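You operate a simulated robot arm through the tools that you are given. There is no shell and no other tool. Be economical: measure what you need, move in short steps, check, and stop when the job is done.

You run a simulated two-armed robot. Do the job below in one go: nothing can be reset, and whatever is moved stays where it is left.

TASK
Take the cap off the grey-collar vial and lay it down on the island top behind the tower. Put the white tube grip in the orange tray. Close the steel drawer. Put the purple tube grip on top of the vent bottle. Open the right bench drawer. The order is free.

Only the result counts: the job must be done as asked and must still hold three seconds after the hand-in. Knocking over, shifting, dropping, spilling or breaking anything else fails it. Lids that push on must go on centred and level and be pressed home; caps that screw on are set level and turned clockwise until they are tight.

THE ROBOT
Two 7-joint arms with fingered hands on one trunk, on a base that drives. Base frame: it is fixed to the floor where the robot stands at the start and does not move with it; the origin is under the middle of the robot, x ahead of it, y to its left, z up; the surface under the hand at the start is at about z = 850. Units: mm, degrees, N and s.
The left shoulder is at the start at [70, 157, 1214], the right one opposite. With the tool pointing down near the work surface each hand reaches from about 300 to 900 mm from the robot's upright axis, wherever it stands, measured 20 degrees to its own side. Places, roughly: grey-collar vial [500, 250, 1000]; orange tray (22x16x4 cm) [-1200, -1300, 900]; purple tube grip [4000, 1750, 750]; right bench drawer [3900, 600, 700]; steel drawer [3600, 1600, 600]; vent bottle [4000, 1750, 1000]; white tube grip [-1000, -1250, 750]. Payload 5 kg a hand.
The tool frame of a hand sits at the grasp point between the pads (the TCP): z along the fingers, y along the line on which they close. The tips reach 31 mm beyond it. The gripper opens to 156 mm. The gripper's body begins 88 mm behind the TCP. The gripper is a hand of 4 fingers: y runs from the thumb to the fingers, the wrist lies at [0, 0, -249] in the tool frame, and closing takes about 1.5 s.
Orientation is that of the tool frame in the base frame, as a unit quaternion [w, x, y, z]. With the fingers straight down and closing along the base's y, the tool's x points along the base's -x, its y along +y and its z along -z.

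THE INTERFACE
- The arms move only by the tool servo_tool. It takes "left_increments", "right_increments" or both (then of equal length, played together; a hand with none holds still); each is a list of rows, each an object of numbers (a shift or turn left out is 0, a gripper value left out holds the last): "x", "y", "z": the shift along the tool's x, y, z in mm; "rx", "ry", "rz": the turn, a rotation vector about the tool's x, y, z in degrees. In form: [{"x": .., "y": .., "z": .., "rx": .., "ry": .., "rz": ..}, ...]. A call has 1 to 20 rows; each row shifts and turns the commanded pose from where the row before left it, along the tool's axes as they then stand. "left_grip" and "right_grip" are, for a hand that has rows, the closure in counts, from 0 (fully open) to 255 (shut), set as the call begins (left out, the last holds). A row lasts 0.2 s, in which the tool goes at most 50 mm and 8.6 degrees; a call with a longer step from one row to the next is refused whole, and so is a gripper value outside its range. A pose out of reach is approached as far as the arm can. The call stops where the force on the tool passes 40 N (or 10 N more than at its start, if that is more) or the arm is blocked; 0.2 s more then pass. The fingers move at their own pace (about 108 mm/s each) and stop on an object; they squeeze with about 23 N. The grip force told is the motor's: it shows also when the fingers shut on nothing. Time passes only in rows, and 0.2 s behind the last, so rows that do not move let the fingers close. The reply holds the time, the measured pose of the TCP, the force on the tool along the base axes, the opening and the grip force, in the units named above and with some noise, with the torque about the TCP (base axes, N m) and any sound that the robot's microphone picked up.
- Cameras (640 x 400 px; columns grow to the right, rows downward): "scene" is now at [139.1, 40.8, 1439.7]; the picture's right is [0.50, -0.87, 0.00], its down [-0.53, -0.31, -0.79] and it looks along [0.68, 0.39, -0.61] (base axes); focal length 250 px, centre (320, 200). "left" rides on the left gripper at [-72, 2, -111] in its tool frame; the picture's right is [-0.02, -1.00, 0.00], its down [0.84, -0.02, -0.54] and it looks along [0.54, -0.01, 0.84] (tool axes); focal length 234 px, centre (320, 200). "right" rides on the right gripper at [72, 2, -111] in its tool frame; the picture's right is [-0.02, 1.00, 0.00], its down [-0.84, -0.02, -0.54] and it looks along [-0.54, -0.01, 0.84] (tool axes); focal length 234 px, centre (320, 200). There is no depth. A picture from a camera that has moved, and an enlarged one, comes with that camera's place and axes in the base frame and with its lens. The place of the scene camera against the robot may be out by one fixed shift of up to 18 mm in any direction.
- camera(camera): a new picture of that camera. It takes no simulated time.
- lift_body(by): slides the trunk up (or, below 0, down) by that many mm; the arms and the scene camera ride with it, the base frame stays. It gives what a move gives, with no picture.
- steer(legs): drives the robot by 1 to 6 legs, each [ahead, turn to the left] in mm and degrees, along the robot's own axes; the way and the turn of a leg run together, so that a leg with both is an arc; at most 1500 mm and 180 degrees a leg. The arms and the cameras ride along, it lands a little off, and it stops where it bumps. It gives what a move gives.
- set_grasp(shape, hand): the hand has 4 fingers and takes this shape, open, in about a second: jaw (thumb against the fingers, like two jaws); tri (thumb and two fingers); tip (a fingertip pinch); poke (one finger out to press); point (the index stretched); flat (the hand flat); cup (the hand cupped); fist (a fist). The gripper value then closes the fingers along that shape, each until it touches; the sizes above hold for jaw. It gives what a move gives, with no picture.
- pan_tilt(pan, tilt): turns the head with the scene camera to pan (to the left, within 86 degrees either way) and tilt (down, from -29 to 69), counted from straight ahead of the robot. It gives what a move gives.
- zoom(camera, box): a new picture of the part [left, top, right, bottom] of that camera's present view, enlarged. It takes no simulated time.
- hand_in(): hands the job in; it is judged then, once.

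Work in short steps. Places have to be worked out from the pictures, the camera data and where the tool is seen: move nearer, look again, correct. Check each grasp and each placing, and mend what went wrong. You have 165 turns and 122 pictures in all, those below and enlarged ones among them. Open the grippers and draw the arms clear of the work before you hand the job in, unless the task says otherwise; then end with one line.

The tools are called after "Call:" as name(argument=value, ...) on one line, values as JSON. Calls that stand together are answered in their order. servo_tool: Moves the arms, as the interface text tells. Its arguments: {"type":"object","properties":{"left_increments":{"type":"array","items":{"type":"object","properties":{"x":{"type":"number"},"y":{"type":"number"},"z":{"type":"number"},"rx":{"type":"number"},"ry":{"type":"number"},"rz":{"type":"number"}}}},"left_grip":{"type":"number"},"right_increments":{"type":"array","items":{"type":"object","properties":{"x":{"type":"number"},"y":{"type":"number"},"z":{"type":"number"},"rx":{"type":"number"},"ry":{"type":"number"},"rz":{"type":"number"}}}},"right_grip":{"type":"number"}},"required":[]} The other tools are called the same way: lift_body (by) slides the trunk up or down; set_grasp (shape, hand) gives the hand a shape; steer (legs) drives the base; pan_tilt (pan, tilt) turns the head that bears the scene camera; camera (camera) takes a picture; zoom (camera, box) takes an enlarged picture of a part of a camera's view; hand_in () hands the job in.

At the start:

```text
time: 0.0
left_tool_pos: [403.7, 527.4, 1172.9]
left_tool_rot: [0.0, 0.0, 1.0, 0.0]
left_contact_force: [-0.1, -0.7, -0.2]
left_ft_torque: [0.02, 0.02, -0.01]
left_opening: 156.0
left_grip_force: 0.1
left_shape: jaw
right_tool_pos: [556.6, 112.6, 1191.9]
right_tool_rot: [0.0, 0.0, 1.0, 0.0]
right_contact_force: [0.9, -0.8, -0.3]
right_ft_torque: [-0.03, 0.0, 0.01]
right_opening: 155.8
right_grip_force: 0.1
right_shape: jaw
trunk travel left (down, up): [-600.0, 340.0]
robot x, y, heading: [1.3, -1.0, -0.1]
head pan, tilt: [30.0, 37.8]
```

scene: 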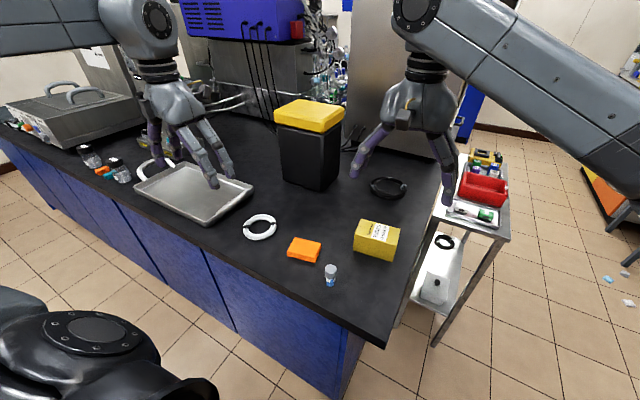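
right: 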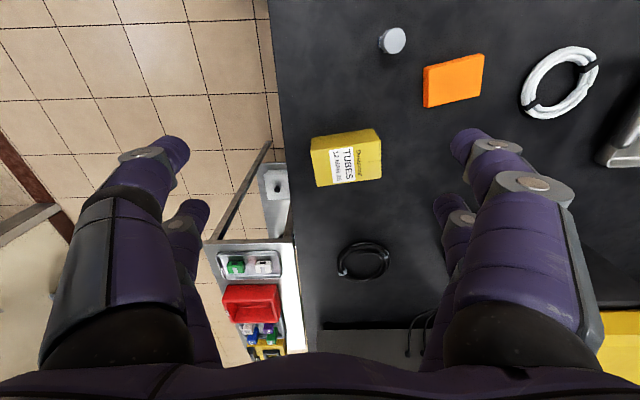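
left: 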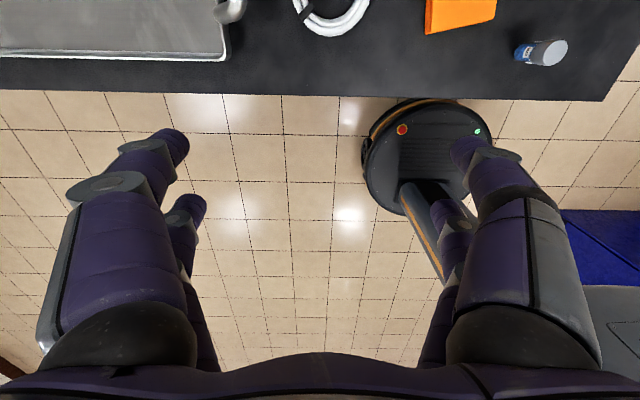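

I'll take a closer look at the vial and the surroundings of the island first.

Call:
zoom(camera="scene", box=[220, 80, 460, 300])

Call:
zoom(camera="right", box=[280, 0, 640, 225])

```text
1.82 times, centred on (340, 190) of scene
camera zoom: at [139.1, 40.8, 1439.7], right [0.5, -0.87, 0.0], down [-0.53, -0.31, -0.79], along [0.68, 0.39, -0.61], focal length 454 px, centre (284, 218)
```

zoom: 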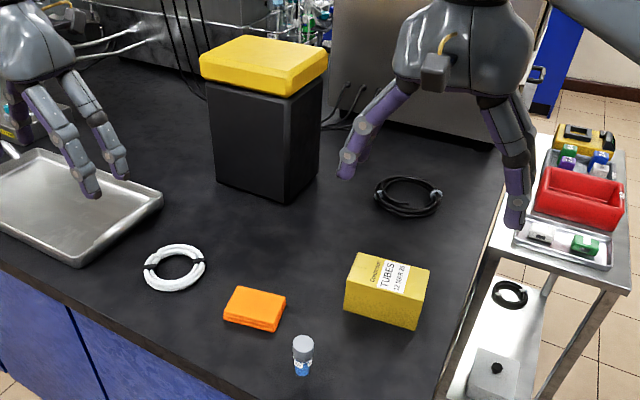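

```text
1.78 times, centred on (460, 112) of right
camera zoom: at [483.0, 112.5, 1304.6], right [0.02, 1.0, 0.0], down [0.84, -0.02, 0.54], along [0.54, -0.01, -0.84], focal length 416 px, centre (71, 356)
```

zoom: 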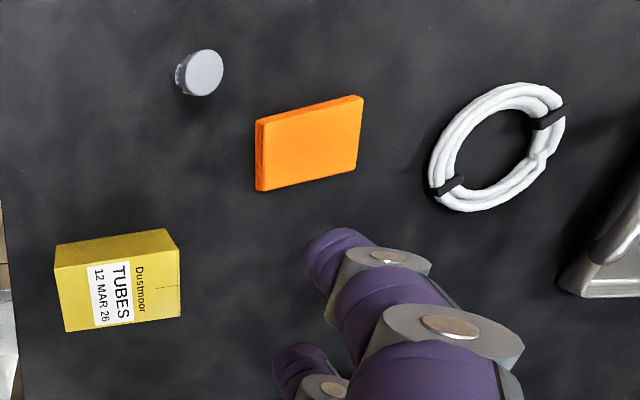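

Vial with grey cap is near [497, 214]. Zooming in tight to see its cap and the tower's surroundings, and panning to look around.

Call:
zoom(camera="scene", box=[300, 255, 364, 295])

Call:
zoom(camera="left", box=[480, 20, 608, 100])

Call:
pan_tilt(pan=0, tilt=20)

```text
10.00 times, centred on (332, 275) of scene
camera zoom: at [139.1, 40.8, 1439.7], right [0.5, -0.87, 0.0], down [-0.53, -0.31, -0.79], along [0.68, 0.39, -0.61], focal length 2498 px, centre (200, -550)
```

zoom: 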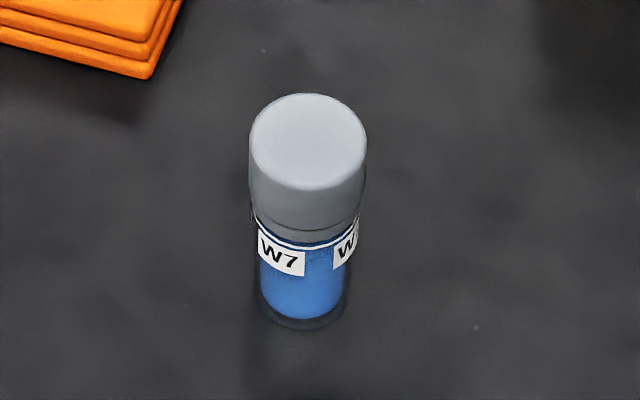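

```text
5.00 times, centred on (544, 60) of left
camera zoom: at [476.8, 529.3, 1284.1], right [0.02, -1.0, 0.0], down [-0.84, -0.02, 0.54], along [-0.54, -0.01, -0.84], focal length 1171 px, centre (-800, 900)
```

zoom: 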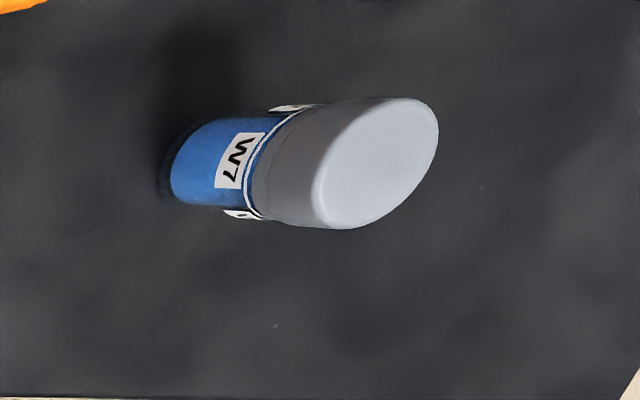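

```text
time: 0.9
left_tool_pos: [404.1, 528.9, 1173.5]
left_tool_rot: [0.0, 0.0, 1.0, 0.0]
left_contact_force: [-0.6, -0.3, -0.3]
left_ft_torque: [0.0, 0.02, -0.06]
left_opening: 155.9
left_grip_force: 0.0
left_shape: jaw
right_tool_pos: [555.0, 110.8, 1191.5]
right_tool_rot: [0.0, 0.0, 1.0, 0.0]
right_contact_force: [-1.3, -0.1, 0.3]
right_ft_torque: [0.01, -0.02, -0.01]
right_opening: 155.8
right_grip_force: 0.0
right_shape: jaw
trunk travel left (down, up): [-600.0, 340.0]
robot x, y, heading: [0.2, 0.6, 0.0]
head pan, tilt: [0.0, 20.0]
```

Cap top triangulates to about [477, 215, 916] (wrist cameras), meaning the scene camera is ~17 mm off in x. Now looking ahead.

Call:
camera(camera="scene")

Call:
pan_tilt(pan=50, tilt=25)

Call:
camera(camera="scene")

```text
114 pictures are left
camera scene: at [157.3, -2.2, 1467.8], right [0.0, -1.0, 0.0], down [-0.34, 0.0, -0.94], along [0.94, 0.0, -0.34], focal length 250 px, centre (320, 200)
```

scene: 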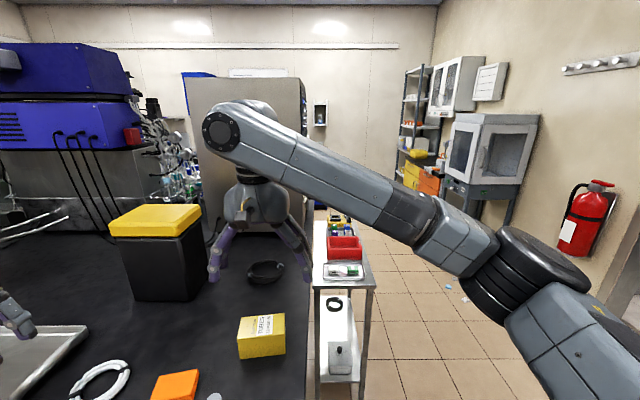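

```text
time: 2.1
left_tool_pos: [403.7, 527.6, 1172.3]
left_tool_rot: [0.0, 0.0, 1.0, -0.001]
left_contact_force: [0.7, 0.0, -0.9]
left_ft_torque: [0.0, 0.0, 0.01]
left_opening: 155.8
left_grip_force: 0.0
left_shape: jaw
right_tool_pos: [555.4, 111.5, 1191.6]
right_tool_rot: [0.0, -0.001, 1.0, 0.0]
right_contact_force: [0.4, -0.4, 0.3]
right_ft_torque: [0.02, 0.0, 0.01]
right_opening: 155.9
right_grip_force: 0.0
right_shape: jaw
trunk travel left (down, up): [-600.0, 340.0]
robot x, y, heading: [-2.6, -1.7, 0.2]
head pan, tilt: [50.0, 25.0]
```

```text
113 pictures are left
camera scene: at [123.5, 68.2, 1459.7], right [0.77, -0.64, 0.0], down [-0.27, -0.32, -0.91], along [0.58, 0.69, -0.42], focal length 250 px, centre (320, 200)
```

scene: 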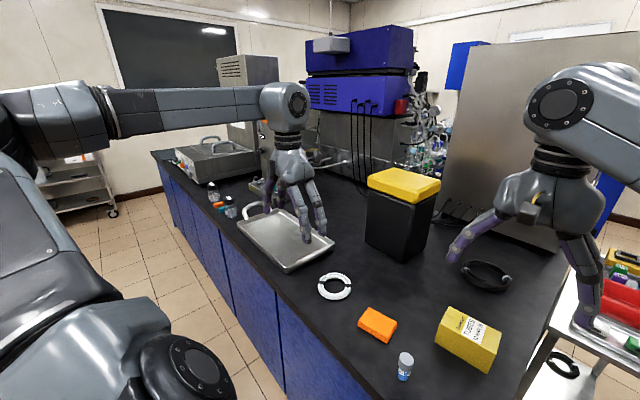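

The tower is the black box with yellow lid. I'll zoom to get its footprint.

Call:
zoom(camera="scene", box=[340, 140, 500, 280])

```text
2.86 times, centred on (420, 210) of scene
camera zoom: at [123.5, 68.2, 1459.7], right [0.77, -0.64, 0.0], down [-0.27, -0.32, -0.91], along [0.58, 0.69, -0.42], focal length 714 px, centre (34, 171)
```

zoom: 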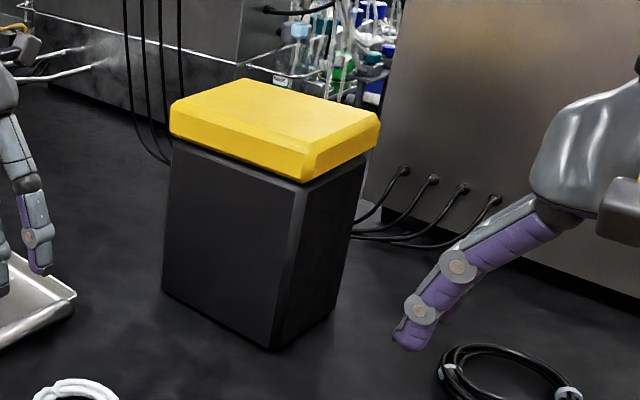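

The tower's footprint is about x 825–977, y 445–627, with free top behind it until about x 1200. I'll look at the hand shapes to pick the best pinch for the small vial.

Call:
set_grasp(shape="tip", hand="left")

Call:
set_grasp(shape="tri", hand="right")

Call:
camera(camera="left")

Call:
camera(camera="right")

Call:
camera(camera="scene")

```text
time: 3.0
left_tool_pos: [404.9, 528.4, 1173.1]
left_tool_rot: [0.0, 0.0, 1.0, -0.001]
left_contact_force: [-0.5, 0.1, 0.9]
left_ft_torque: [0.01, 0.0, -0.02]
left_opening: 155.8
left_grip_force: 0.0
left_shape: tip
right_tool_pos: [555.1, 111.4, 1191.0]
right_tool_rot: [0.0, -0.001, 1.0, 0.0]
right_contact_force: [-0.3, 0.1, -0.6]
right_ft_torque: [-0.03, 0.0, -0.02]
right_opening: 155.9
right_grip_force: 0.1
right_shape: jaw
trunk travel left (down, up): [-600.0, 340.0]
robot x, y, heading: [-3.4, 1.5, -0.3]
head pan, tilt: [50.0, 25.0]
```

```text
time: 3.9
left_tool_pos: [404.2, 527.7, 1173.6]
left_tool_rot: [0.0, 0.0, 1.0, 0.0]
left_contact_force: [-0.2, 0.8, 0.0]
left_ft_torque: [0.0, 0.01, 0.0]
left_opening: 155.9
left_grip_force: 0.0
left_shape: tip
right_tool_pos: [555.5, 111.0, 1191.5]
right_tool_rot: [0.0, 0.0, 1.0, 0.0]
right_contact_force: [0.4, 0.5, 0.0]
right_ft_torque: [0.01, 0.0, -0.01]
right_opening: 155.9
right_grip_force: 0.0
right_shape: tri
trunk travel left (down, up): [-600.0, 340.0]
robot x, y, heading: [2.2, 2.0, -0.2]
head pan, tilt: [50.0, 25.0]
```

```text
111 pictures are left
camera left: at [476.8, 529.3, 1284.1], right [0.02, -1.0, 0.0], down [-0.84, -0.02, 0.54], along [-0.54, -0.01, -0.84], focal length 234 px, centre (320, 200)
```

left: 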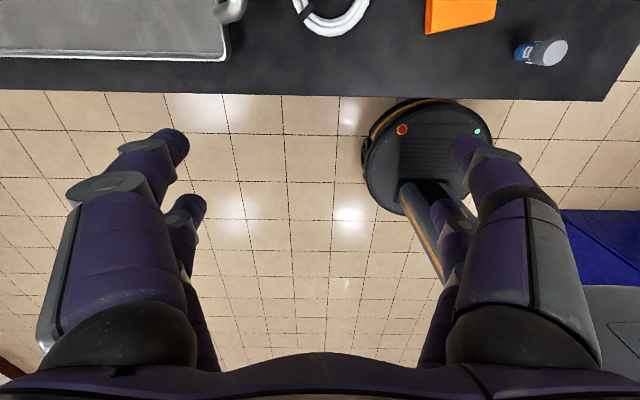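

```text
110 pictures are left
camera right: at [483.0, 112.5, 1304.6], right [0.02, 1.0, 0.0], down [0.84, -0.02, 0.54], along [0.54, -0.01, -0.84], focal length 234 px, centre (320, 200)
```

right: 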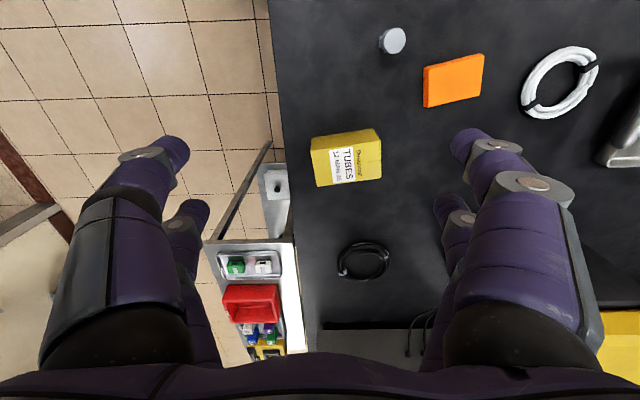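

```text
109 pictures are left
camera scene: at [123.4, 68.2, 1459.7], right [0.77, -0.64, 0.0], down [-0.27, -0.32, -0.91], along [0.58, 0.69, -0.42], focal length 250 px, centre (320, 200)
```

scene: 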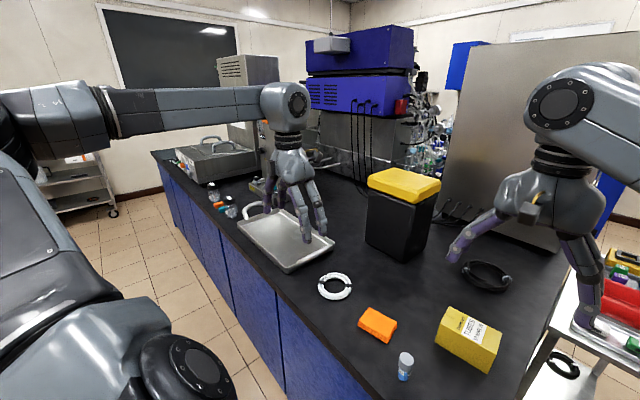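

All shapes look alike while open, so I'll close both hands in free air to see how tip and tri differ.

Call:
servo_tool(left_increments=[{}, {}, {}, {}, {}, {}, {}, {}], right_increments=[{}, {}, {}, {}, {}, {}, {}, {}], left_grip=200, right_grip=200)

Call:
camera(camera="left")

Call:
camera(camera="right")

```text
time: 5.7
left_tool_pos: [405.0, 527.9, 1173.1]
left_tool_rot: [0.0, 0.0, 1.0, 0.0]
left_contact_force: [-0.9, -0.2, -0.4]
left_ft_torque: [-0.02, -0.01, 0.0]
left_opening: 34.0
left_grip_force: 0.0
left_shape: tip
right_tool_pos: [556.8, 110.9, 1191.2]
right_tool_rot: [0.0, 0.0, 1.0, 0.0]
right_contact_force: [-0.2, 0.1, 0.5]
right_ft_torque: [0.0, -0.01, 0.03]
right_opening: 34.1
right_grip_force: 0.1
right_shape: tri
trunk travel left (down, up): [-600.0, 340.0]
robot x, y, heading: [1.6, 0.5, -0.1]
head pan, tilt: [50.0, 25.0]
```

```text
108 pictures are left
camera left: at [476.8, 529.3, 1284.1], right [0.02, -1.0, 0.0], down [-0.84, -0.02, 0.54], along [-0.54, -0.01, -0.84], focal length 234 px, centre (320, 200)
```

left: 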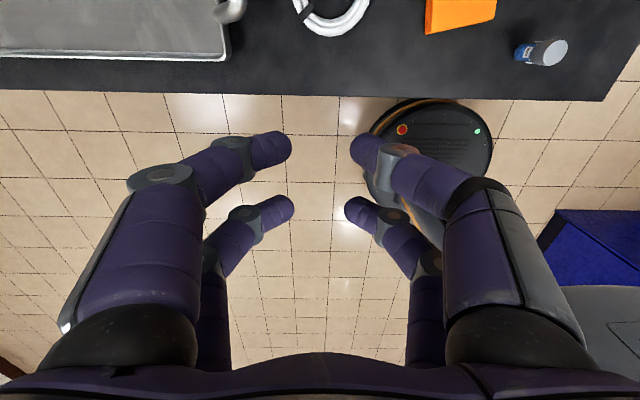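

```text
107 pictures are left
camera right: at [483.0, 112.5, 1304.6], right [0.02, 1.0, 0.0], down [0.84, -0.02, 0.54], along [0.54, -0.01, -0.84], focal length 234 px, centre (320, 200)
```

right: 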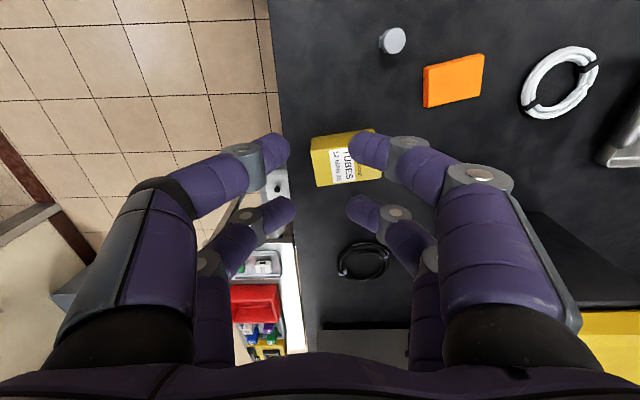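

Fingers show in two pairs for every shape. I'll use the right hand, tilted in from the right (+y), to hold the vial body, and the left from above for the cap; first turning the right hand clear of things.

Call:
servo_tool(right_increments=[{"x": 19, "y": -22.75, "z": 17.5}, {"x": 19, "y": -22.75, "z": 17.5}, {"x": 19, "y": -22.75, "z": 17.5}, {"x": 19, "y": -22.75, "z": 17.5}, {"rx": -7.78}, {"rx": -7.78}, {"rx": -7.78}, {"rx": -7.78}, {"rx": -7.78}, {"rx": -7.78}, {"rx": -7.78}, {"rx": -7.78}, {"rx": -7.78}], right_grip=157)

Call:
servo_tool(right_increments=[{"rz": 8.182}, {"rz": 8.182}, {"rz": 8.182}, {"rz": 8.182}, {"rz": 8.182}, {"rz": 8.182}, {"rz": 8.182}, {"rz": 8.182}, {"rz": 8.182}, {"rz": 8.182}, {"rz": 8.18}])

Call:
camera(camera="right")

Call:
pan_tilt(pan=20, tilt=45)

Call:
camera(camera="scene")

```text
time: 8.5
left_tool_pos: [403.6, 527.9, 1173.6]
left_tool_rot: [-0.001, 0.0, 1.0, 0.0]
left_contact_force: [0.4, -0.2, -0.2]
left_ft_torque: [0.03, 0.0, 0.01]
left_opening: 34.0
left_grip_force: 0.1
left_shape: tip
right_tool_pos: [479.6, 19.7, 1122.7]
right_tool_rot: [0.0, 0.0, 0.818, 0.575]
right_contact_force: [-0.2, 1.0, 0.8]
right_ft_torque: [0.0, 0.01, -0.01]
right_opening: 59.6
right_grip_force: 0.0
right_shape: tri
trunk travel left (down, up): [-600.0, 340.0]
robot x, y, heading: [-5.0, -2.7, -0.1]
head pan, tilt: [50.0, 25.0]
```

```text
time: 10.9
left_tool_pos: [404.3, 527.9, 1173.9]
left_tool_rot: [0.0, 0.0, 1.0, 0.001]
left_contact_force: [0.2, -0.9, 0.2]
left_ft_torque: [-0.04, 0.0, -0.01]
left_opening: 34.3
left_grip_force: 0.0
left_shape: tip
right_tool_pos: [480.2, 19.6, 1121.7]
right_tool_rot: [-0.406, 0.58, 0.578, 0.405]
right_contact_force: [0.7, -0.3, 0.4]
right_ft_torque: [0.02, -0.01, 0.02]
right_opening: 59.5
right_grip_force: 0.0
right_shape: tri
trunk travel left (down, up): [-600.0, 340.0]
robot x, y, heading: [-1.4, -0.6, -0.0]
head pan, tilt: [50.0, 25.0]
```

```text
106 pictures are left
camera right: at [481.3, -60.7, 1229.5], right [1.0, -0.01, -0.02], down [-0.02, -0.8, -0.6], along [-0.01, 0.6, -0.8], focal length 234 px, centre (320, 200)
```

right: 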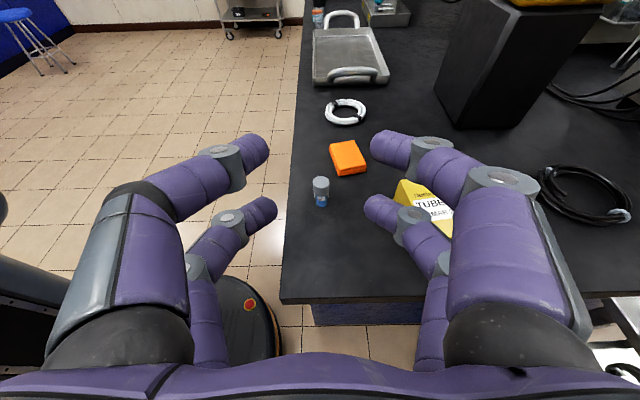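

```text
time: 11.9
left_tool_pos: [405.0, 528.7, 1172.5]
left_tool_rot: [0.0, -0.001, 1.0, 0.0]
left_contact_force: [0.6, 0.1, -0.3]
left_ft_torque: [-0.04, 0.0, -0.01]
left_opening: 33.9
left_grip_force: 0.0
left_shape: tip
right_tool_pos: [479.8, 19.5, 1123.1]
right_tool_rot: [-0.406, 0.579, 0.579, 0.407]
right_contact_force: [0.0, 0.1, -0.2]
right_ft_torque: [-0.01, -0.03, -0.01]
right_opening: 59.9
right_grip_force: 0.0
right_shape: tri
trunk travel left (down, up): [-600.0, 340.0]
robot x, y, heading: [-1.0, -0.6, -0.1]
head pan, tilt: [20.0, 45.0]
```

```text
105 pictures are left
camera scene: at [140.5, 25.4, 1429.2], right [0.34, -0.94, 0.0], down [-0.66, -0.24, -0.71], along [0.66, 0.24, -0.71], focal length 250 px, centre (320, 200)
```

scene: 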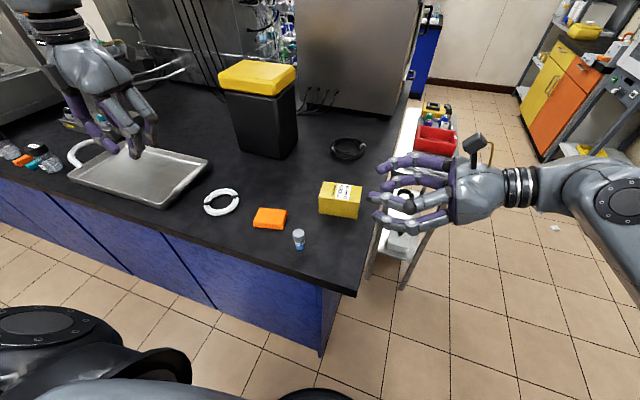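

Right hand took the orientation nicely, and its camera puts the vial at [478, 214]. Now bringing the left hand above the vial at z≈1000.

Call:
servo_tool(left_increments=[{"x": -9.25, "y": -39.25, "z": 21.6}, {"x": -9.25, "y": -39.25, "z": 21.6}, {"x": -9.25, "y": -39.25, "z": 21.6}, {"x": -9.25, "y": -39.25, "z": 21.6}, {"x": -9.25, "y": -39.25, "z": 21.6}, {"x": -9.25, "y": -39.25, "z": 21.6}, {"x": -9.25, "y": -39.25, "z": 21.6}, {"x": -9.25, "y": -39.25, "z": 21.6}], left_grip=157)

Call:
camera(camera="left")

Call:
camera(camera="right")

```text
time: 13.7
left_tool_pos: [480.5, 211.0, 1000.8]
left_tool_rot: [0.0, 0.0, 1.0, 0.0]
left_contact_force: [1.1, -0.1, 0.6]
left_ft_torque: [0.05, 0.02, 0.0]
left_opening: 59.8
left_grip_force: 0.2
left_shape: tip
right_tool_pos: [479.3, 17.1, 1121.8]
right_tool_rot: [-0.406, 0.579, 0.579, 0.406]
right_contact_force: [0.3, -0.1, 0.3]
right_ft_torque: [0.03, 0.02, 0.0]
right_opening: 59.7
right_grip_force: 0.0
right_shape: tri
trunk travel left (down, up): [-600.0, 340.0]
robot x, y, heading: [1.4, 0.1, -0.1]
head pan, tilt: [20.0, 45.0]
```

```text
104 pictures are left
camera left: at [551.7, 212.1, 1111.1], right [0.02, -1.0, 0.0], down [-0.84, -0.02, 0.54], along [-0.54, -0.01, -0.84], focal length 234 px, centre (320, 200)
```

left: 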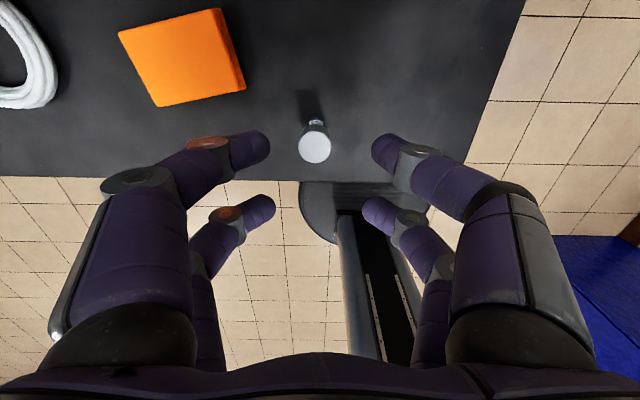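

```text
103 pictures are left
camera right: at [481.8, -63.2, 1229.1], right [1.0, -0.01, -0.02], down [-0.02, -0.8, -0.6], along [-0.01, 0.6, -0.8], focal length 234 px, centre (320, 200)
```

right: 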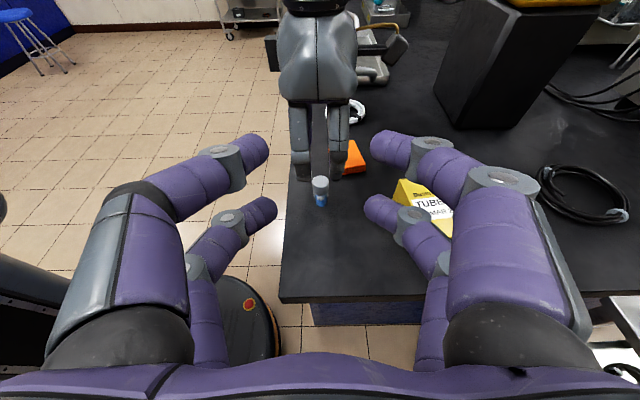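

Both wrist cameras agree on the vial at about [479, 214.5], cap top 916. Lowering the left hand so its fingers flank the cap, then closing to test the pinch.

Call:
servo_tool(left_increments=[{"y": 0.7, "x": 0.3, "z": 17}, {"y": 0.7, "x": 0.3, "z": 17}, {"y": 0.7, "x": 0.3, "z": 17}, {"y": 0.7, "x": 0.3, "z": 17}, {"y": 0.7, "x": 0.3, "z": 14}])

Call:
servo_tool(left_increments=[{}, {}, {}, {}, {}], left_grip=222)

Call:
camera(camera="right")

Call:
camera(camera="left")

```text
time: 14.9
left_tool_pos: [477.3, 217.5, 917.9]
left_tool_rot: [0.0, 0.0, 1.0, 0.0]
left_contact_force: [0.4, 0.2, 0.3]
left_ft_torque: [0.02, 0.0, -0.02]
left_opening: 59.7
left_grip_force: 0.1
left_shape: tip
right_tool_pos: [480.6, 18.7, 1121.9]
right_tool_rot: [-0.405, 0.58, 0.578, 0.407]
right_contact_force: [-0.5, 0.4, 0.2]
right_ft_torque: [0.03, -0.01, 0.01]
right_opening: 59.7
right_grip_force: 0.1
right_shape: tri
trunk travel left (down, up): [-600.0, 340.0]
robot x, y, heading: [1.0, 4.5, 0.0]
head pan, tilt: [20.0, 45.0]
```

```text
time: 16.1
left_tool_pos: [477.5, 217.7, 918.6]
left_tool_rot: [0.0, 0.0, 1.0, 0.0]
left_contact_force: [-0.1, -0.1, 0.1]
left_ft_torque: [-0.03, -0.01, 0.02]
left_opening: 20.6
left_grip_force: 0.1
left_shape: tip
right_tool_pos: [480.3, 18.3, 1122.5]
right_tool_rot: [-0.406, 0.579, 0.579, 0.406]
right_contact_force: [-0.1, 0.1, 1.0]
right_ft_torque: [0.0, -0.01, 0.02]
right_opening: 60.0
right_grip_force: 0.1
right_shape: tri
trunk travel left (down, up): [-600.0, 340.0]
robot x, y, heading: [-5.9, -0.3, -0.2]
head pan, tilt: [20.0, 45.0]
```

```text
102 pictures are left
camera right: at [481.1, -60.8, 1229.6], right [1.0, -0.01, -0.02], down [-0.02, -0.8, -0.6], along [-0.01, 0.6, -0.8], focal length 234 px, centre (320, 200)
```

right: 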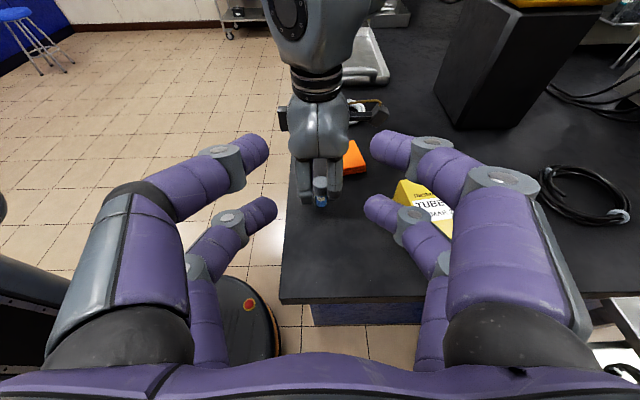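

```text
101 pictures are left
camera left: at [549.6, 219.3, 1029.0], right [0.02, -1.0, 0.0], down [-0.84, -0.02, 0.54], along [-0.54, -0.01, -0.84], focal length 234 px, centre (320, 200)
```

left: 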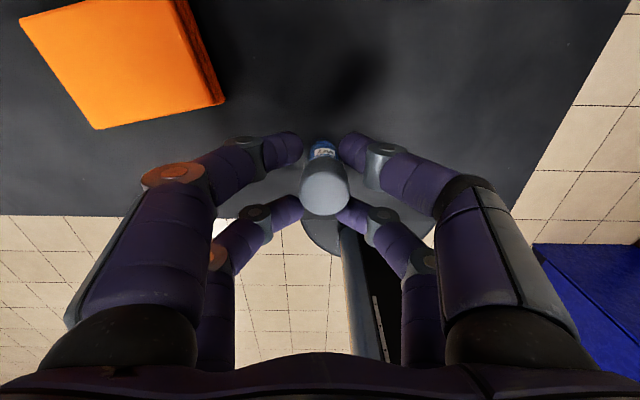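

The fingers passed to 20 mm without touching: they come in two pairs at tool x ≈ ±23, straddling the cap. I'll close further to see if the four tips cage it.

Call:
servo_tool(left_increments=[{}, {}, {}, {}], left_grip=255)

Call:
zoom(camera="left", box=[220, 100, 420, 260])

Call:
zoom(camera="scene", box=[230, 130, 390, 270])

```text
time: 17.1
left_tool_pos: [476.6, 216.9, 918.2]
left_tool_rot: [0.0, 0.0, 1.0, -0.001]
left_contact_force: [-0.1, -0.3, 0.1]
left_ft_torque: [0.01, 0.01, 0.01]
left_opening: 0.2
left_grip_force: 23.1
left_shape: tip
right_tool_pos: [480.0, 19.0, 1122.1]
right_tool_rot: [-0.406, 0.579, 0.58, 0.405]
right_contact_force: [0.1, 0.2, -0.3]
right_ft_torque: [0.02, 0.01, -0.01]
right_opening: 59.9
right_grip_force: 0.1
right_shape: tri
trunk travel left (down, up): [-600.0, 340.0]
robot x, y, heading: [-1.2, -3.2, 0.1]
head pan, tilt: [20.0, 45.0]
```

```text
2.50 times, centred on (320, 180) of left
camera zoom: at [549.6, 219.3, 1028.9], right [0.02, -1.0, 0.0], down [-0.84, -0.02, 0.54], along [-0.54, -0.01, -0.84], focal length 585 px, centre (320, 250)
```

zoom: 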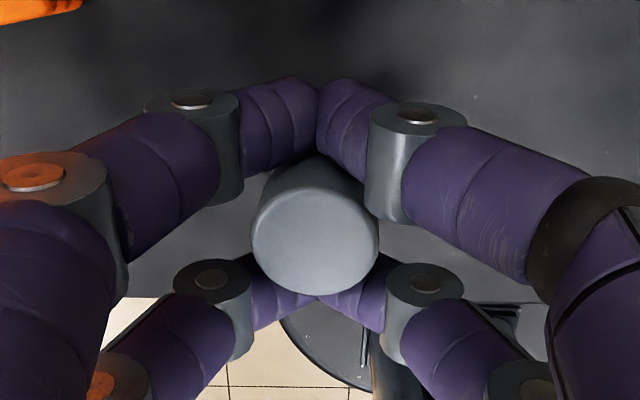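

```text
2.86 times, centred on (310, 200) of scene
camera zoom: at [140.7, 25.2, 1429.2], right [0.34, -0.94, 0.0], down [-0.66, -0.24, -0.71], along [0.66, 0.24, -0.71], focal length 714 px, centre (349, 200)
```

zoom: 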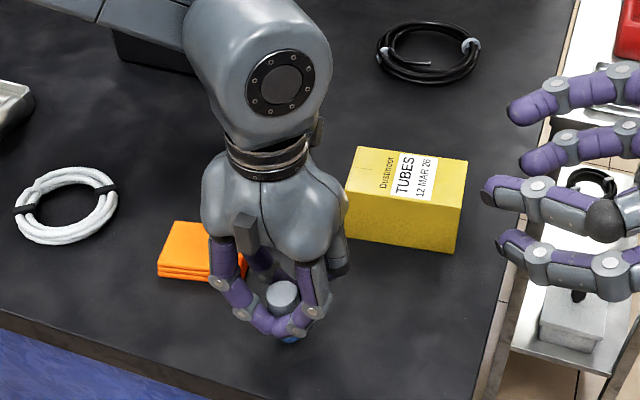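

The pairs closed completely around the vial without touching it, so I must use one finger pair only. I'll open, shift the hand 26 mm toward −x so the near pair (tool −x) straddles the cap, and pinch.

Call:
servo_tool(left_increments=[{}, {}, {}, {"x": 9, "y": -0.8}, {"x": 9, "y": -0.8}, {"x": 8, "y": -0.8}], left_grip=157)

Call:
zoom(camera="left", box=[220, 60, 420, 220])

```text
time: 18.5
left_tool_pos: [451.7, 215.2, 918.9]
left_tool_rot: [0.0, 0.0, 1.0, 0.0]
left_contact_force: [-0.5, -0.3, 0.4]
left_ft_torque: [-0.03, -0.02, -0.03]
left_opening: 59.6
left_grip_force: 0.0
left_shape: tip
right_tool_pos: [480.2, 19.1, 1122.3]
right_tool_rot: [-0.405, 0.579, 0.58, 0.405]
right_contact_force: [-0.7, -0.1, 0.0]
right_ft_torque: [0.01, 0.0, 0.01]
right_opening: 59.7
right_grip_force: 0.1
right_shape: tri
trunk travel left (down, up): [-600.0, 340.0]
robot x, y, heading: [-1.8, 1.1, 0.2]
head pan, tilt: [20.0, 45.0]
```

```text
2.50 times, centred on (320, 140) of left
camera zoom: at [523.6, 217.1, 1030.0], right [0.02, -1.0, 0.0], down [-0.84, -0.02, 0.54], along [-0.54, -0.01, -0.84], focal length 585 px, centre (320, 350)
```

zoom: 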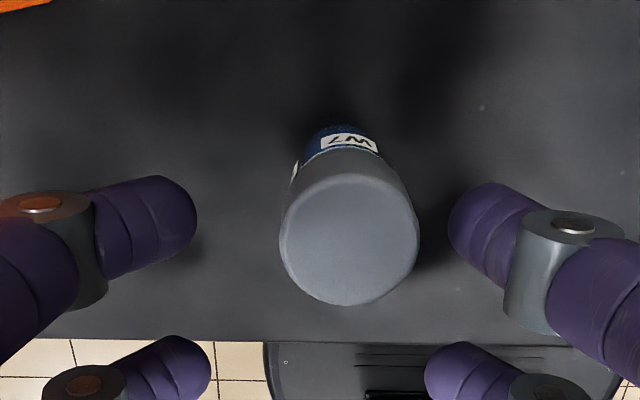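

Tips sit ~4 mm short in x and ~4 mm high in y relative to the cap; correcting and pinching.

Call:
servo_tool(left_increments=[{"x": -4, "y": -3.5}, {}])

Call:
servo_tool(left_increments=[{}, {}, {}, {}, {}], left_grip=255)

Call:
zoom(camera="left", box=[220, 60, 420, 220])

Call:
zoom(camera="right", box=[270, 140, 370, 220])

```text
time: 19.1
left_tool_pos: [454.9, 212.2, 918.0]
left_tool_rot: [0.0, 0.0, 1.0, 0.0]
left_contact_force: [-0.1, -0.5, 0.9]
left_ft_torque: [0.01, -0.02, 0.0]
left_opening: 59.5
left_grip_force: 0.1
left_shape: tip
right_tool_pos: [479.7, 19.0, 1122.5]
right_tool_rot: [-0.406, 0.579, 0.58, 0.406]
right_contact_force: [-1.1, 0.5, -0.3]
right_ft_torque: [0.0, 0.02, -0.01]
right_opening: 59.5
right_grip_force: 0.1
right_shape: tri
trunk travel left (down, up): [-600.0, 340.0]
robot x, y, heading: [2.7, -4.2, -0.1]
head pan, tilt: [20.0, 45.0]
```

```text
time: 20.3
left_tool_pos: [455.3, 212.5, 918.4]
left_tool_rot: [0.0, 0.001, 1.0, 0.0]
left_contact_force: [0.1, 0.2, -0.1]
left_ft_torque: [0.0, 0.02, 0.02]
left_opening: 10.2
left_grip_force: 23.3
left_shape: tip
right_tool_pos: [480.0, 19.2, 1120.8]
right_tool_rot: [-0.406, 0.579, 0.579, 0.406]
right_contact_force: [-0.4, 0.1, 0.2]
right_ft_torque: [0.01, 0.03, -0.01]
right_opening: 59.8
right_grip_force: 0.1
right_shape: tri
trunk travel left (down, up): [-600.0, 340.0]
robot x, y, heading: [-2.4, 0.1, -0.1]
head pan, tilt: [20.0, 45.0]
heard: snap
```

```text
2.50 times, centred on (320, 140) of left
camera zoom: at [527.8, 213.1, 1029.5], right [0.02, -1.0, 0.0], down [-0.84, -0.02, 0.54], along [-0.54, -0.01, -0.84], focal length 585 px, centre (320, 350)
```

zoom: 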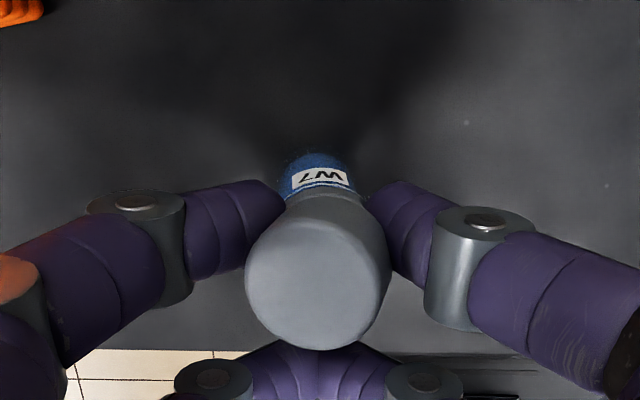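

```text
5.00 times, centred on (320, 180) of right
camera zoom: at [481.2, -60.7, 1229.6], right [1.0, -0.01, -0.02], down [-0.02, -0.8, -0.6], along [-0.01, 0.6, -0.8], focal length 1171 px, centre (320, 300)
```

zoom: 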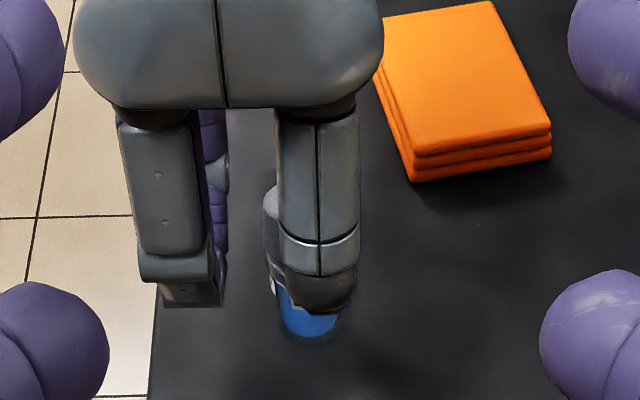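

The pinch caught the cap off-centre (pair gap ~20 mm on its far side) and nudged it; a snap was heard. Opening and re-measuring.

Call:
servo_tool(left_increments=[{}, {}, {}, {}, {}], left_grip=157)

Call:
zoom(camera="left", box=[220, 60, 420, 220])

Call:
zoom(camera="right", box=[270, 140, 370, 220])

Call:
zoom(camera="scene", box=[260, 200, 340, 260])

```text
time: 21.5
left_tool_pos: [455.8, 210.9, 918.5]
left_tool_rot: [0.0, 0.0, 1.0, -0.001]
left_contact_force: [0.2, -0.1, 0.5]
left_ft_torque: [0.03, 0.04, 0.01]
left_opening: 59.1
left_grip_force: 0.0
left_shape: tip
right_tool_pos: [480.0, 18.6, 1122.1]
right_tool_rot: [-0.405, 0.58, 0.579, 0.406]
right_contact_force: [0.4, 0.9, 0.8]
right_ft_torque: [-0.01, 0.0, -0.01]
right_opening: 59.7
right_grip_force: 0.1
right_shape: tri
trunk travel left (down, up): [-600.0, 340.0]
robot x, y, heading: [0.6, -1.5, -0.2]
head pan, tilt: [20.0, 45.0]
```

```text
2.50 times, centred on (320, 140) of left
camera zoom: at [527.8, 213.0, 1029.5], right [0.02, -1.0, 0.0], down [-0.84, -0.02, 0.54], along [-0.54, -0.01, -0.84], focal length 585 px, centre (320, 350)
```

zoom: 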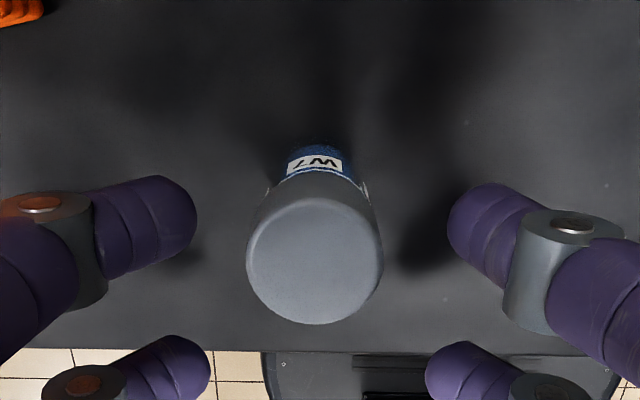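

```text
5.00 times, centred on (320, 180) of right
camera zoom: at [481.2, -60.8, 1229.6], right [1.0, -0.01, -0.02], down [-0.02, -0.8, -0.6], along [-0.01, 0.6, -0.8], focal length 1171 px, centre (320, 300)
```

zoom: 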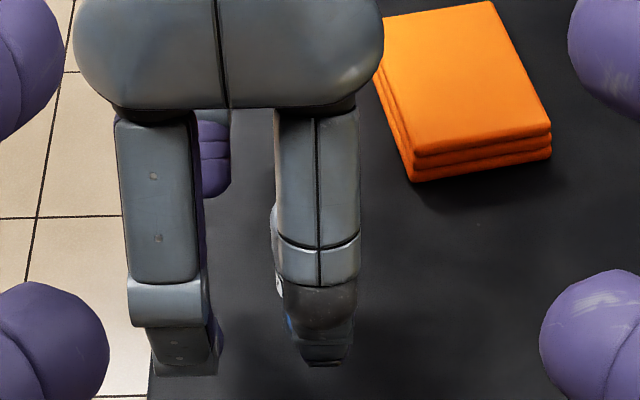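

```text
6.67 times, centred on (300, 230) of scene
camera zoom: at [140.6, 25.2, 1429.2], right [0.34, -0.94, 0.0], down [-0.66, -0.24, -0.71], along [0.66, 0.24, -0.71], focal length 1665 px, centre (453, 0)
```

zoom: 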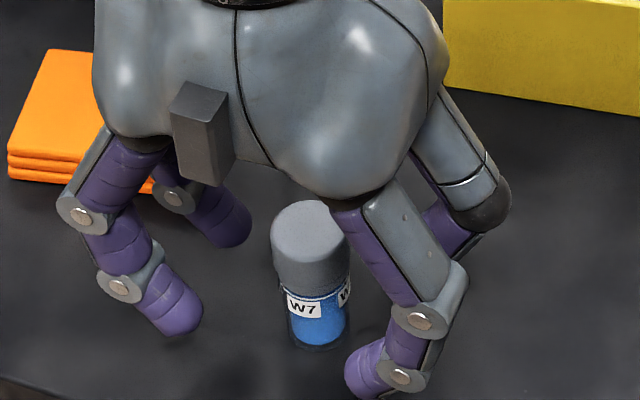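

Vial still stands at [477, 213] with the cap on; the tips probably pinched the neck just below the cap and popped it. I'll raise the hand 12 mm so the tips sit on the cap itself, shift −3 mm in x, and pinch.

Call:
servo_tool(left_increments=[{"x": 3, "y": 1, "z": -12}, {}])

Call:
servo_tool(left_increments=[{}, {}, {}, {}, {}], left_grip=255)

Call:
zoom(camera="left", box=[220, 60, 420, 220])

Call:
zoom(camera="scene", box=[260, 200, 340, 260])

```text
time: 22.1
left_tool_pos: [452.0, 213.3, 929.8]
left_tool_rot: [0.0, 0.0, 1.0, 0.001]
left_contact_force: [0.1, 0.3, 0.1]
left_ft_torque: [0.0, 0.0, 0.0]
left_opening: 59.7
left_grip_force: 0.0
left_shape: tip
right_tool_pos: [480.6, 19.2, 1122.0]
right_tool_rot: [-0.405, 0.58, 0.579, 0.406]
right_contact_force: [0.2, -0.1, 0.7]
right_ft_torque: [0.01, -0.04, 0.04]
right_opening: 59.5
right_grip_force: 0.1
right_shape: tri
trunk travel left (down, up): [-600.0, 340.0]
robot x, y, heading: [-0.9, -1.8, -0.2]
head pan, tilt: [20.0, 45.0]
```

```text
time: 23.3
left_tool_pos: [451.3, 214.6, 929.8]
left_tool_rot: [-0.001, 0.0, 1.0, 0.0]
left_contact_force: [0.1, -0.2, -0.5]
left_ft_torque: [0.01, 0.01, -0.03]
left_opening: 11.7
left_grip_force: 22.6
left_shape: tip
right_tool_pos: [480.2, 20.1, 1123.2]
right_tool_rot: [-0.405, 0.579, 0.58, 0.405]
right_contact_force: [0.1, -0.7, 0.3]
right_ft_torque: [-0.03, -0.01, 0.01]
right_opening: 59.8
right_grip_force: 0.1
right_shape: tri
trunk travel left (down, up): [-600.0, 340.0]
robot x, y, heading: [-1.6, -0.6, 0.0]
head pan, tilt: [20.0, 45.0]
```

```text
2.50 times, centred on (320, 140) of left
camera zoom: at [523.9, 214.4, 1041.9], right [0.02, -1.0, 0.0], down [-0.84, -0.02, 0.54], along [-0.54, -0.01, -0.84], focal length 585 px, centre (320, 350)
```

zoom: 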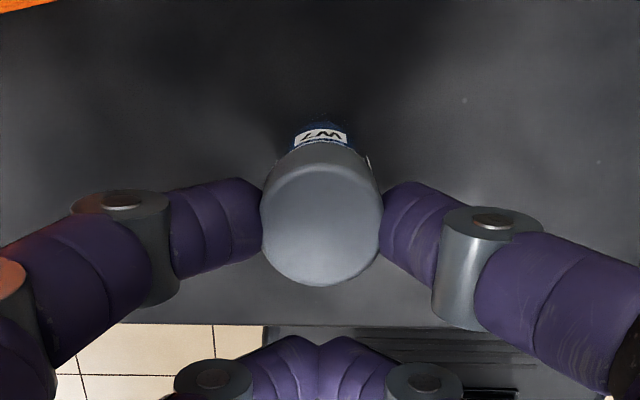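

```text
6.67 times, centred on (300, 230) of scene
camera zoom: at [140.6, 25.2, 1429.2], right [0.34, -0.94, 0.0], down [-0.66, -0.24, -0.71], along [0.66, 0.24, -0.71], focal length 1665 px, centre (453, 0)
```

zoom: 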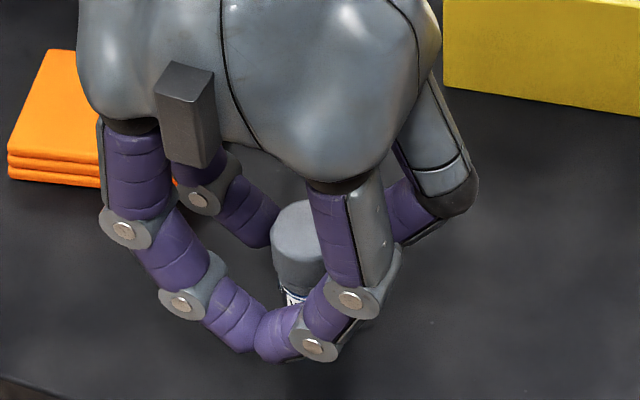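

A clean, centred pinch on the cap now. Lifting 20 mm to see whether the cap comes off or the vial comes along.

Call:
servo_tool(left_increments=[{"z": -5}, {"z": -5}, {"z": -5}, {"z": -5}, {}])

Call:
zoom(camera="right", box=[270, 140, 370, 220])

Call:
zoom(camera="scene", box=[260, 200, 340, 260])

```text
time: 24.5
left_tool_pos: [451.0, 214.1, 950.0]
left_tool_rot: [0.0, 0.0, 1.0, 0.0]
left_contact_force: [-0.9, 0.4, 0.5]
left_ft_torque: [-0.02, -0.01, 0.0]
left_opening: 12.0
left_grip_force: 22.8
left_shape: tip
right_tool_pos: [480.5, 20.0, 1122.5]
right_tool_rot: [-0.405, 0.579, 0.58, 0.405]
right_contact_force: [0.4, -1.4, 0.2]
right_ft_torque: [-0.01, 0.03, 0.02]
right_opening: 59.7
right_grip_force: 0.1
right_shape: tri
trunk travel left (down, up): [-600.0, 340.0]
robot x, y, heading: [1.9, 5.0, 0.1]
head pan, tilt: [20.0, 45.0]
```

```text
5.00 times, centred on (320, 180) of right
camera zoom: at [481.2, -60.8, 1229.5], right [1.0, -0.01, -0.02], down [-0.02, -0.8, -0.6], along [-0.01, 0.6, -0.8], focal length 1171 px, centre (320, 300)
```

zoom: 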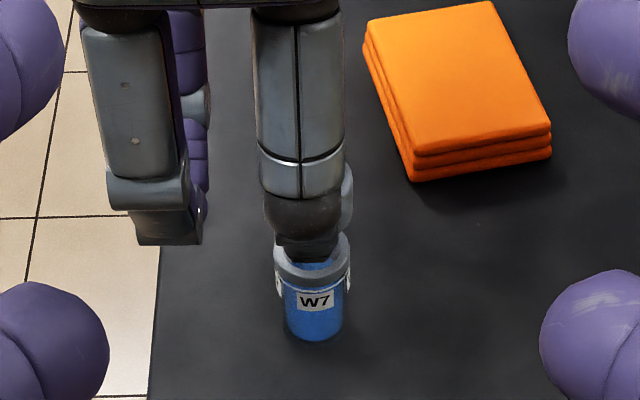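

```text
6.67 times, centred on (300, 230) of scene
camera zoom: at [140.7, 25.2, 1429.2], right [0.34, -0.94, 0.0], down [-0.66, -0.24, -0.71], along [0.66, 0.24, -0.71], focal length 1665 px, centre (453, 0)
```

zoom: 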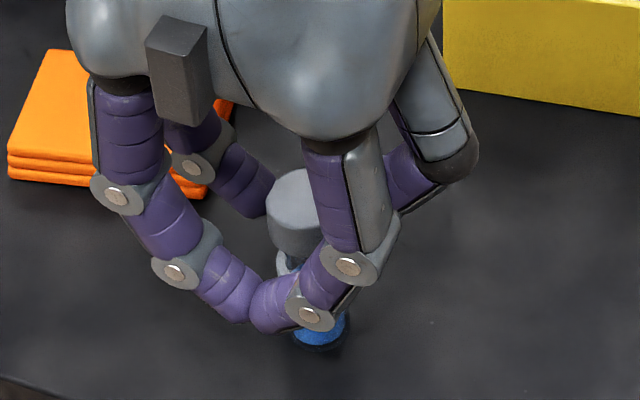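

The cap came off cleanly with the vial standing. For the final placing the right arm from the island's right end is better, so I'll park the cap on a free patch at about [700, 280] first.

Call:
servo_tool(left_increments=[{"z": -40}, {"z": -40}, {"z": -20}, {"x": -32, "y": 9.5}, {"x": -32, "y": 9.5}, {"x": -32, "y": 9.5}, {"x": -32, "y": 9.5}, {"x": -32, "y": 9.5}, {"x": -32, "y": 9.5}, {"x": -31, "y": 9}, {"z": 30}, {"z": 30}, {"z": 30}, {"z": 30}, {"z": 20}, {}])

Call:
camera(camera="left")

Call:
camera(camera="scene")

```text
time: 27.9
left_tool_pos: [672.6, 278.8, 911.6]
left_tool_rot: [-0.001, 0.0, 1.0, 0.0]
left_contact_force: [0.2, -0.1, 0.5]
left_ft_torque: [0.01, -0.02, 0.0]
left_opening: 11.8
left_grip_force: 23.4
left_shape: tip
right_tool_pos: [479.8, 18.4, 1122.0]
right_tool_rot: [-0.405, 0.58, 0.578, 0.407]
right_contact_force: [0.3, 0.1, 0.8]
right_ft_torque: [-0.04, 0.0, -0.04]
right_opening: 59.8
right_grip_force: 0.1
right_shape: tri
trunk travel left (down, up): [-600.0, 340.0]
robot x, y, heading: [-2.1, 1.6, -0.2]
head pan, tilt: [20.0, 45.0]
```

```text
88 pictures are left
camera left: at [745.3, 279.8, 1022.3], right [0.02, -1.0, 0.0], down [-0.84, -0.02, 0.54], along [-0.54, -0.01, -0.84], focal length 234 px, centre (320, 200)
```

left: 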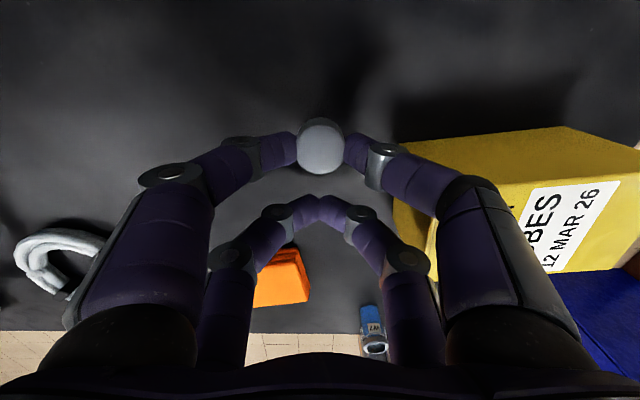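

```text
87 pictures are left
camera scene: at [140.3, 25.1, 1429.2], right [0.34, -0.94, 0.0], down [-0.66, -0.24, -0.71], along [0.66, 0.24, -0.71], focal length 250 px, centre (320, 200)
```

scene: 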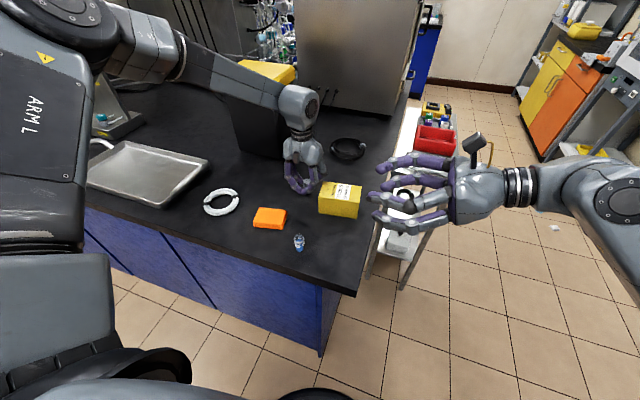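

The TUBES box is close on the −y side, so I'll shift 30 mm to +y before lowering gently until contact.

Call:
servo_tool(left_increments=[{"y": 30}, {"z": 8}, {"z": 6}, {"z": 3}, {"z": 2}, {"z": 2}, {"z": 2}, {"z": 2}, {"z": 2}, {"z": 2}])

Call:
zoom(camera="scene", box=[260, 130, 360, 210])

```text
time: 30.1
left_tool_pos: [673.8, 309.5, 883.0]
left_tool_rot: [0.001, 0.0, 1.0, 0.0]
left_contact_force: [0.4, 1.4, 8.8]
left_ft_torque: [0.07, 0.26, -0.02]
left_opening: 11.8
left_grip_force: 23.3
left_shape: tip
right_tool_pos: [478.0, 18.9, 1123.3]
right_tool_rot: [-0.404, 0.58, 0.579, 0.406]
right_contact_force: [0.7, -0.2, -0.3]
right_ft_torque: [-0.02, 0.0, -0.02]
right_opening: 59.5
right_grip_force: 0.1
right_shape: tri
trunk travel left (down, up): [-600.0, 340.0]
robot x, y, heading: [2.0, -0.4, -0.1]
head pan, tilt: [20.0, 45.0]
```

```text
5.00 times, centred on (310, 170) of scene
camera zoom: at [139.6, 24.8, 1429.5], right [0.34, -0.94, 0.0], down [-0.66, -0.24, -0.71], along [0.66, 0.24, -0.71], focal length 1249 px, centre (370, 350)
```

zoom: 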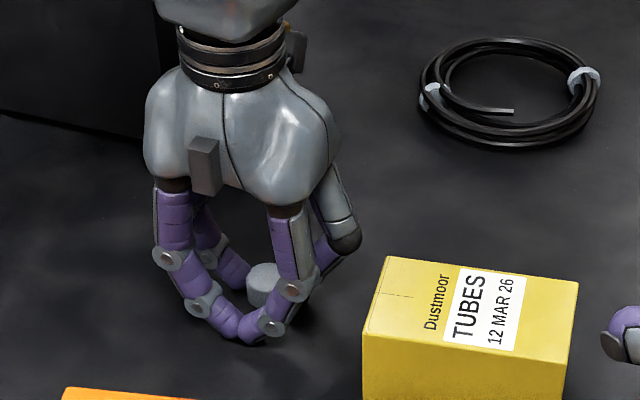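

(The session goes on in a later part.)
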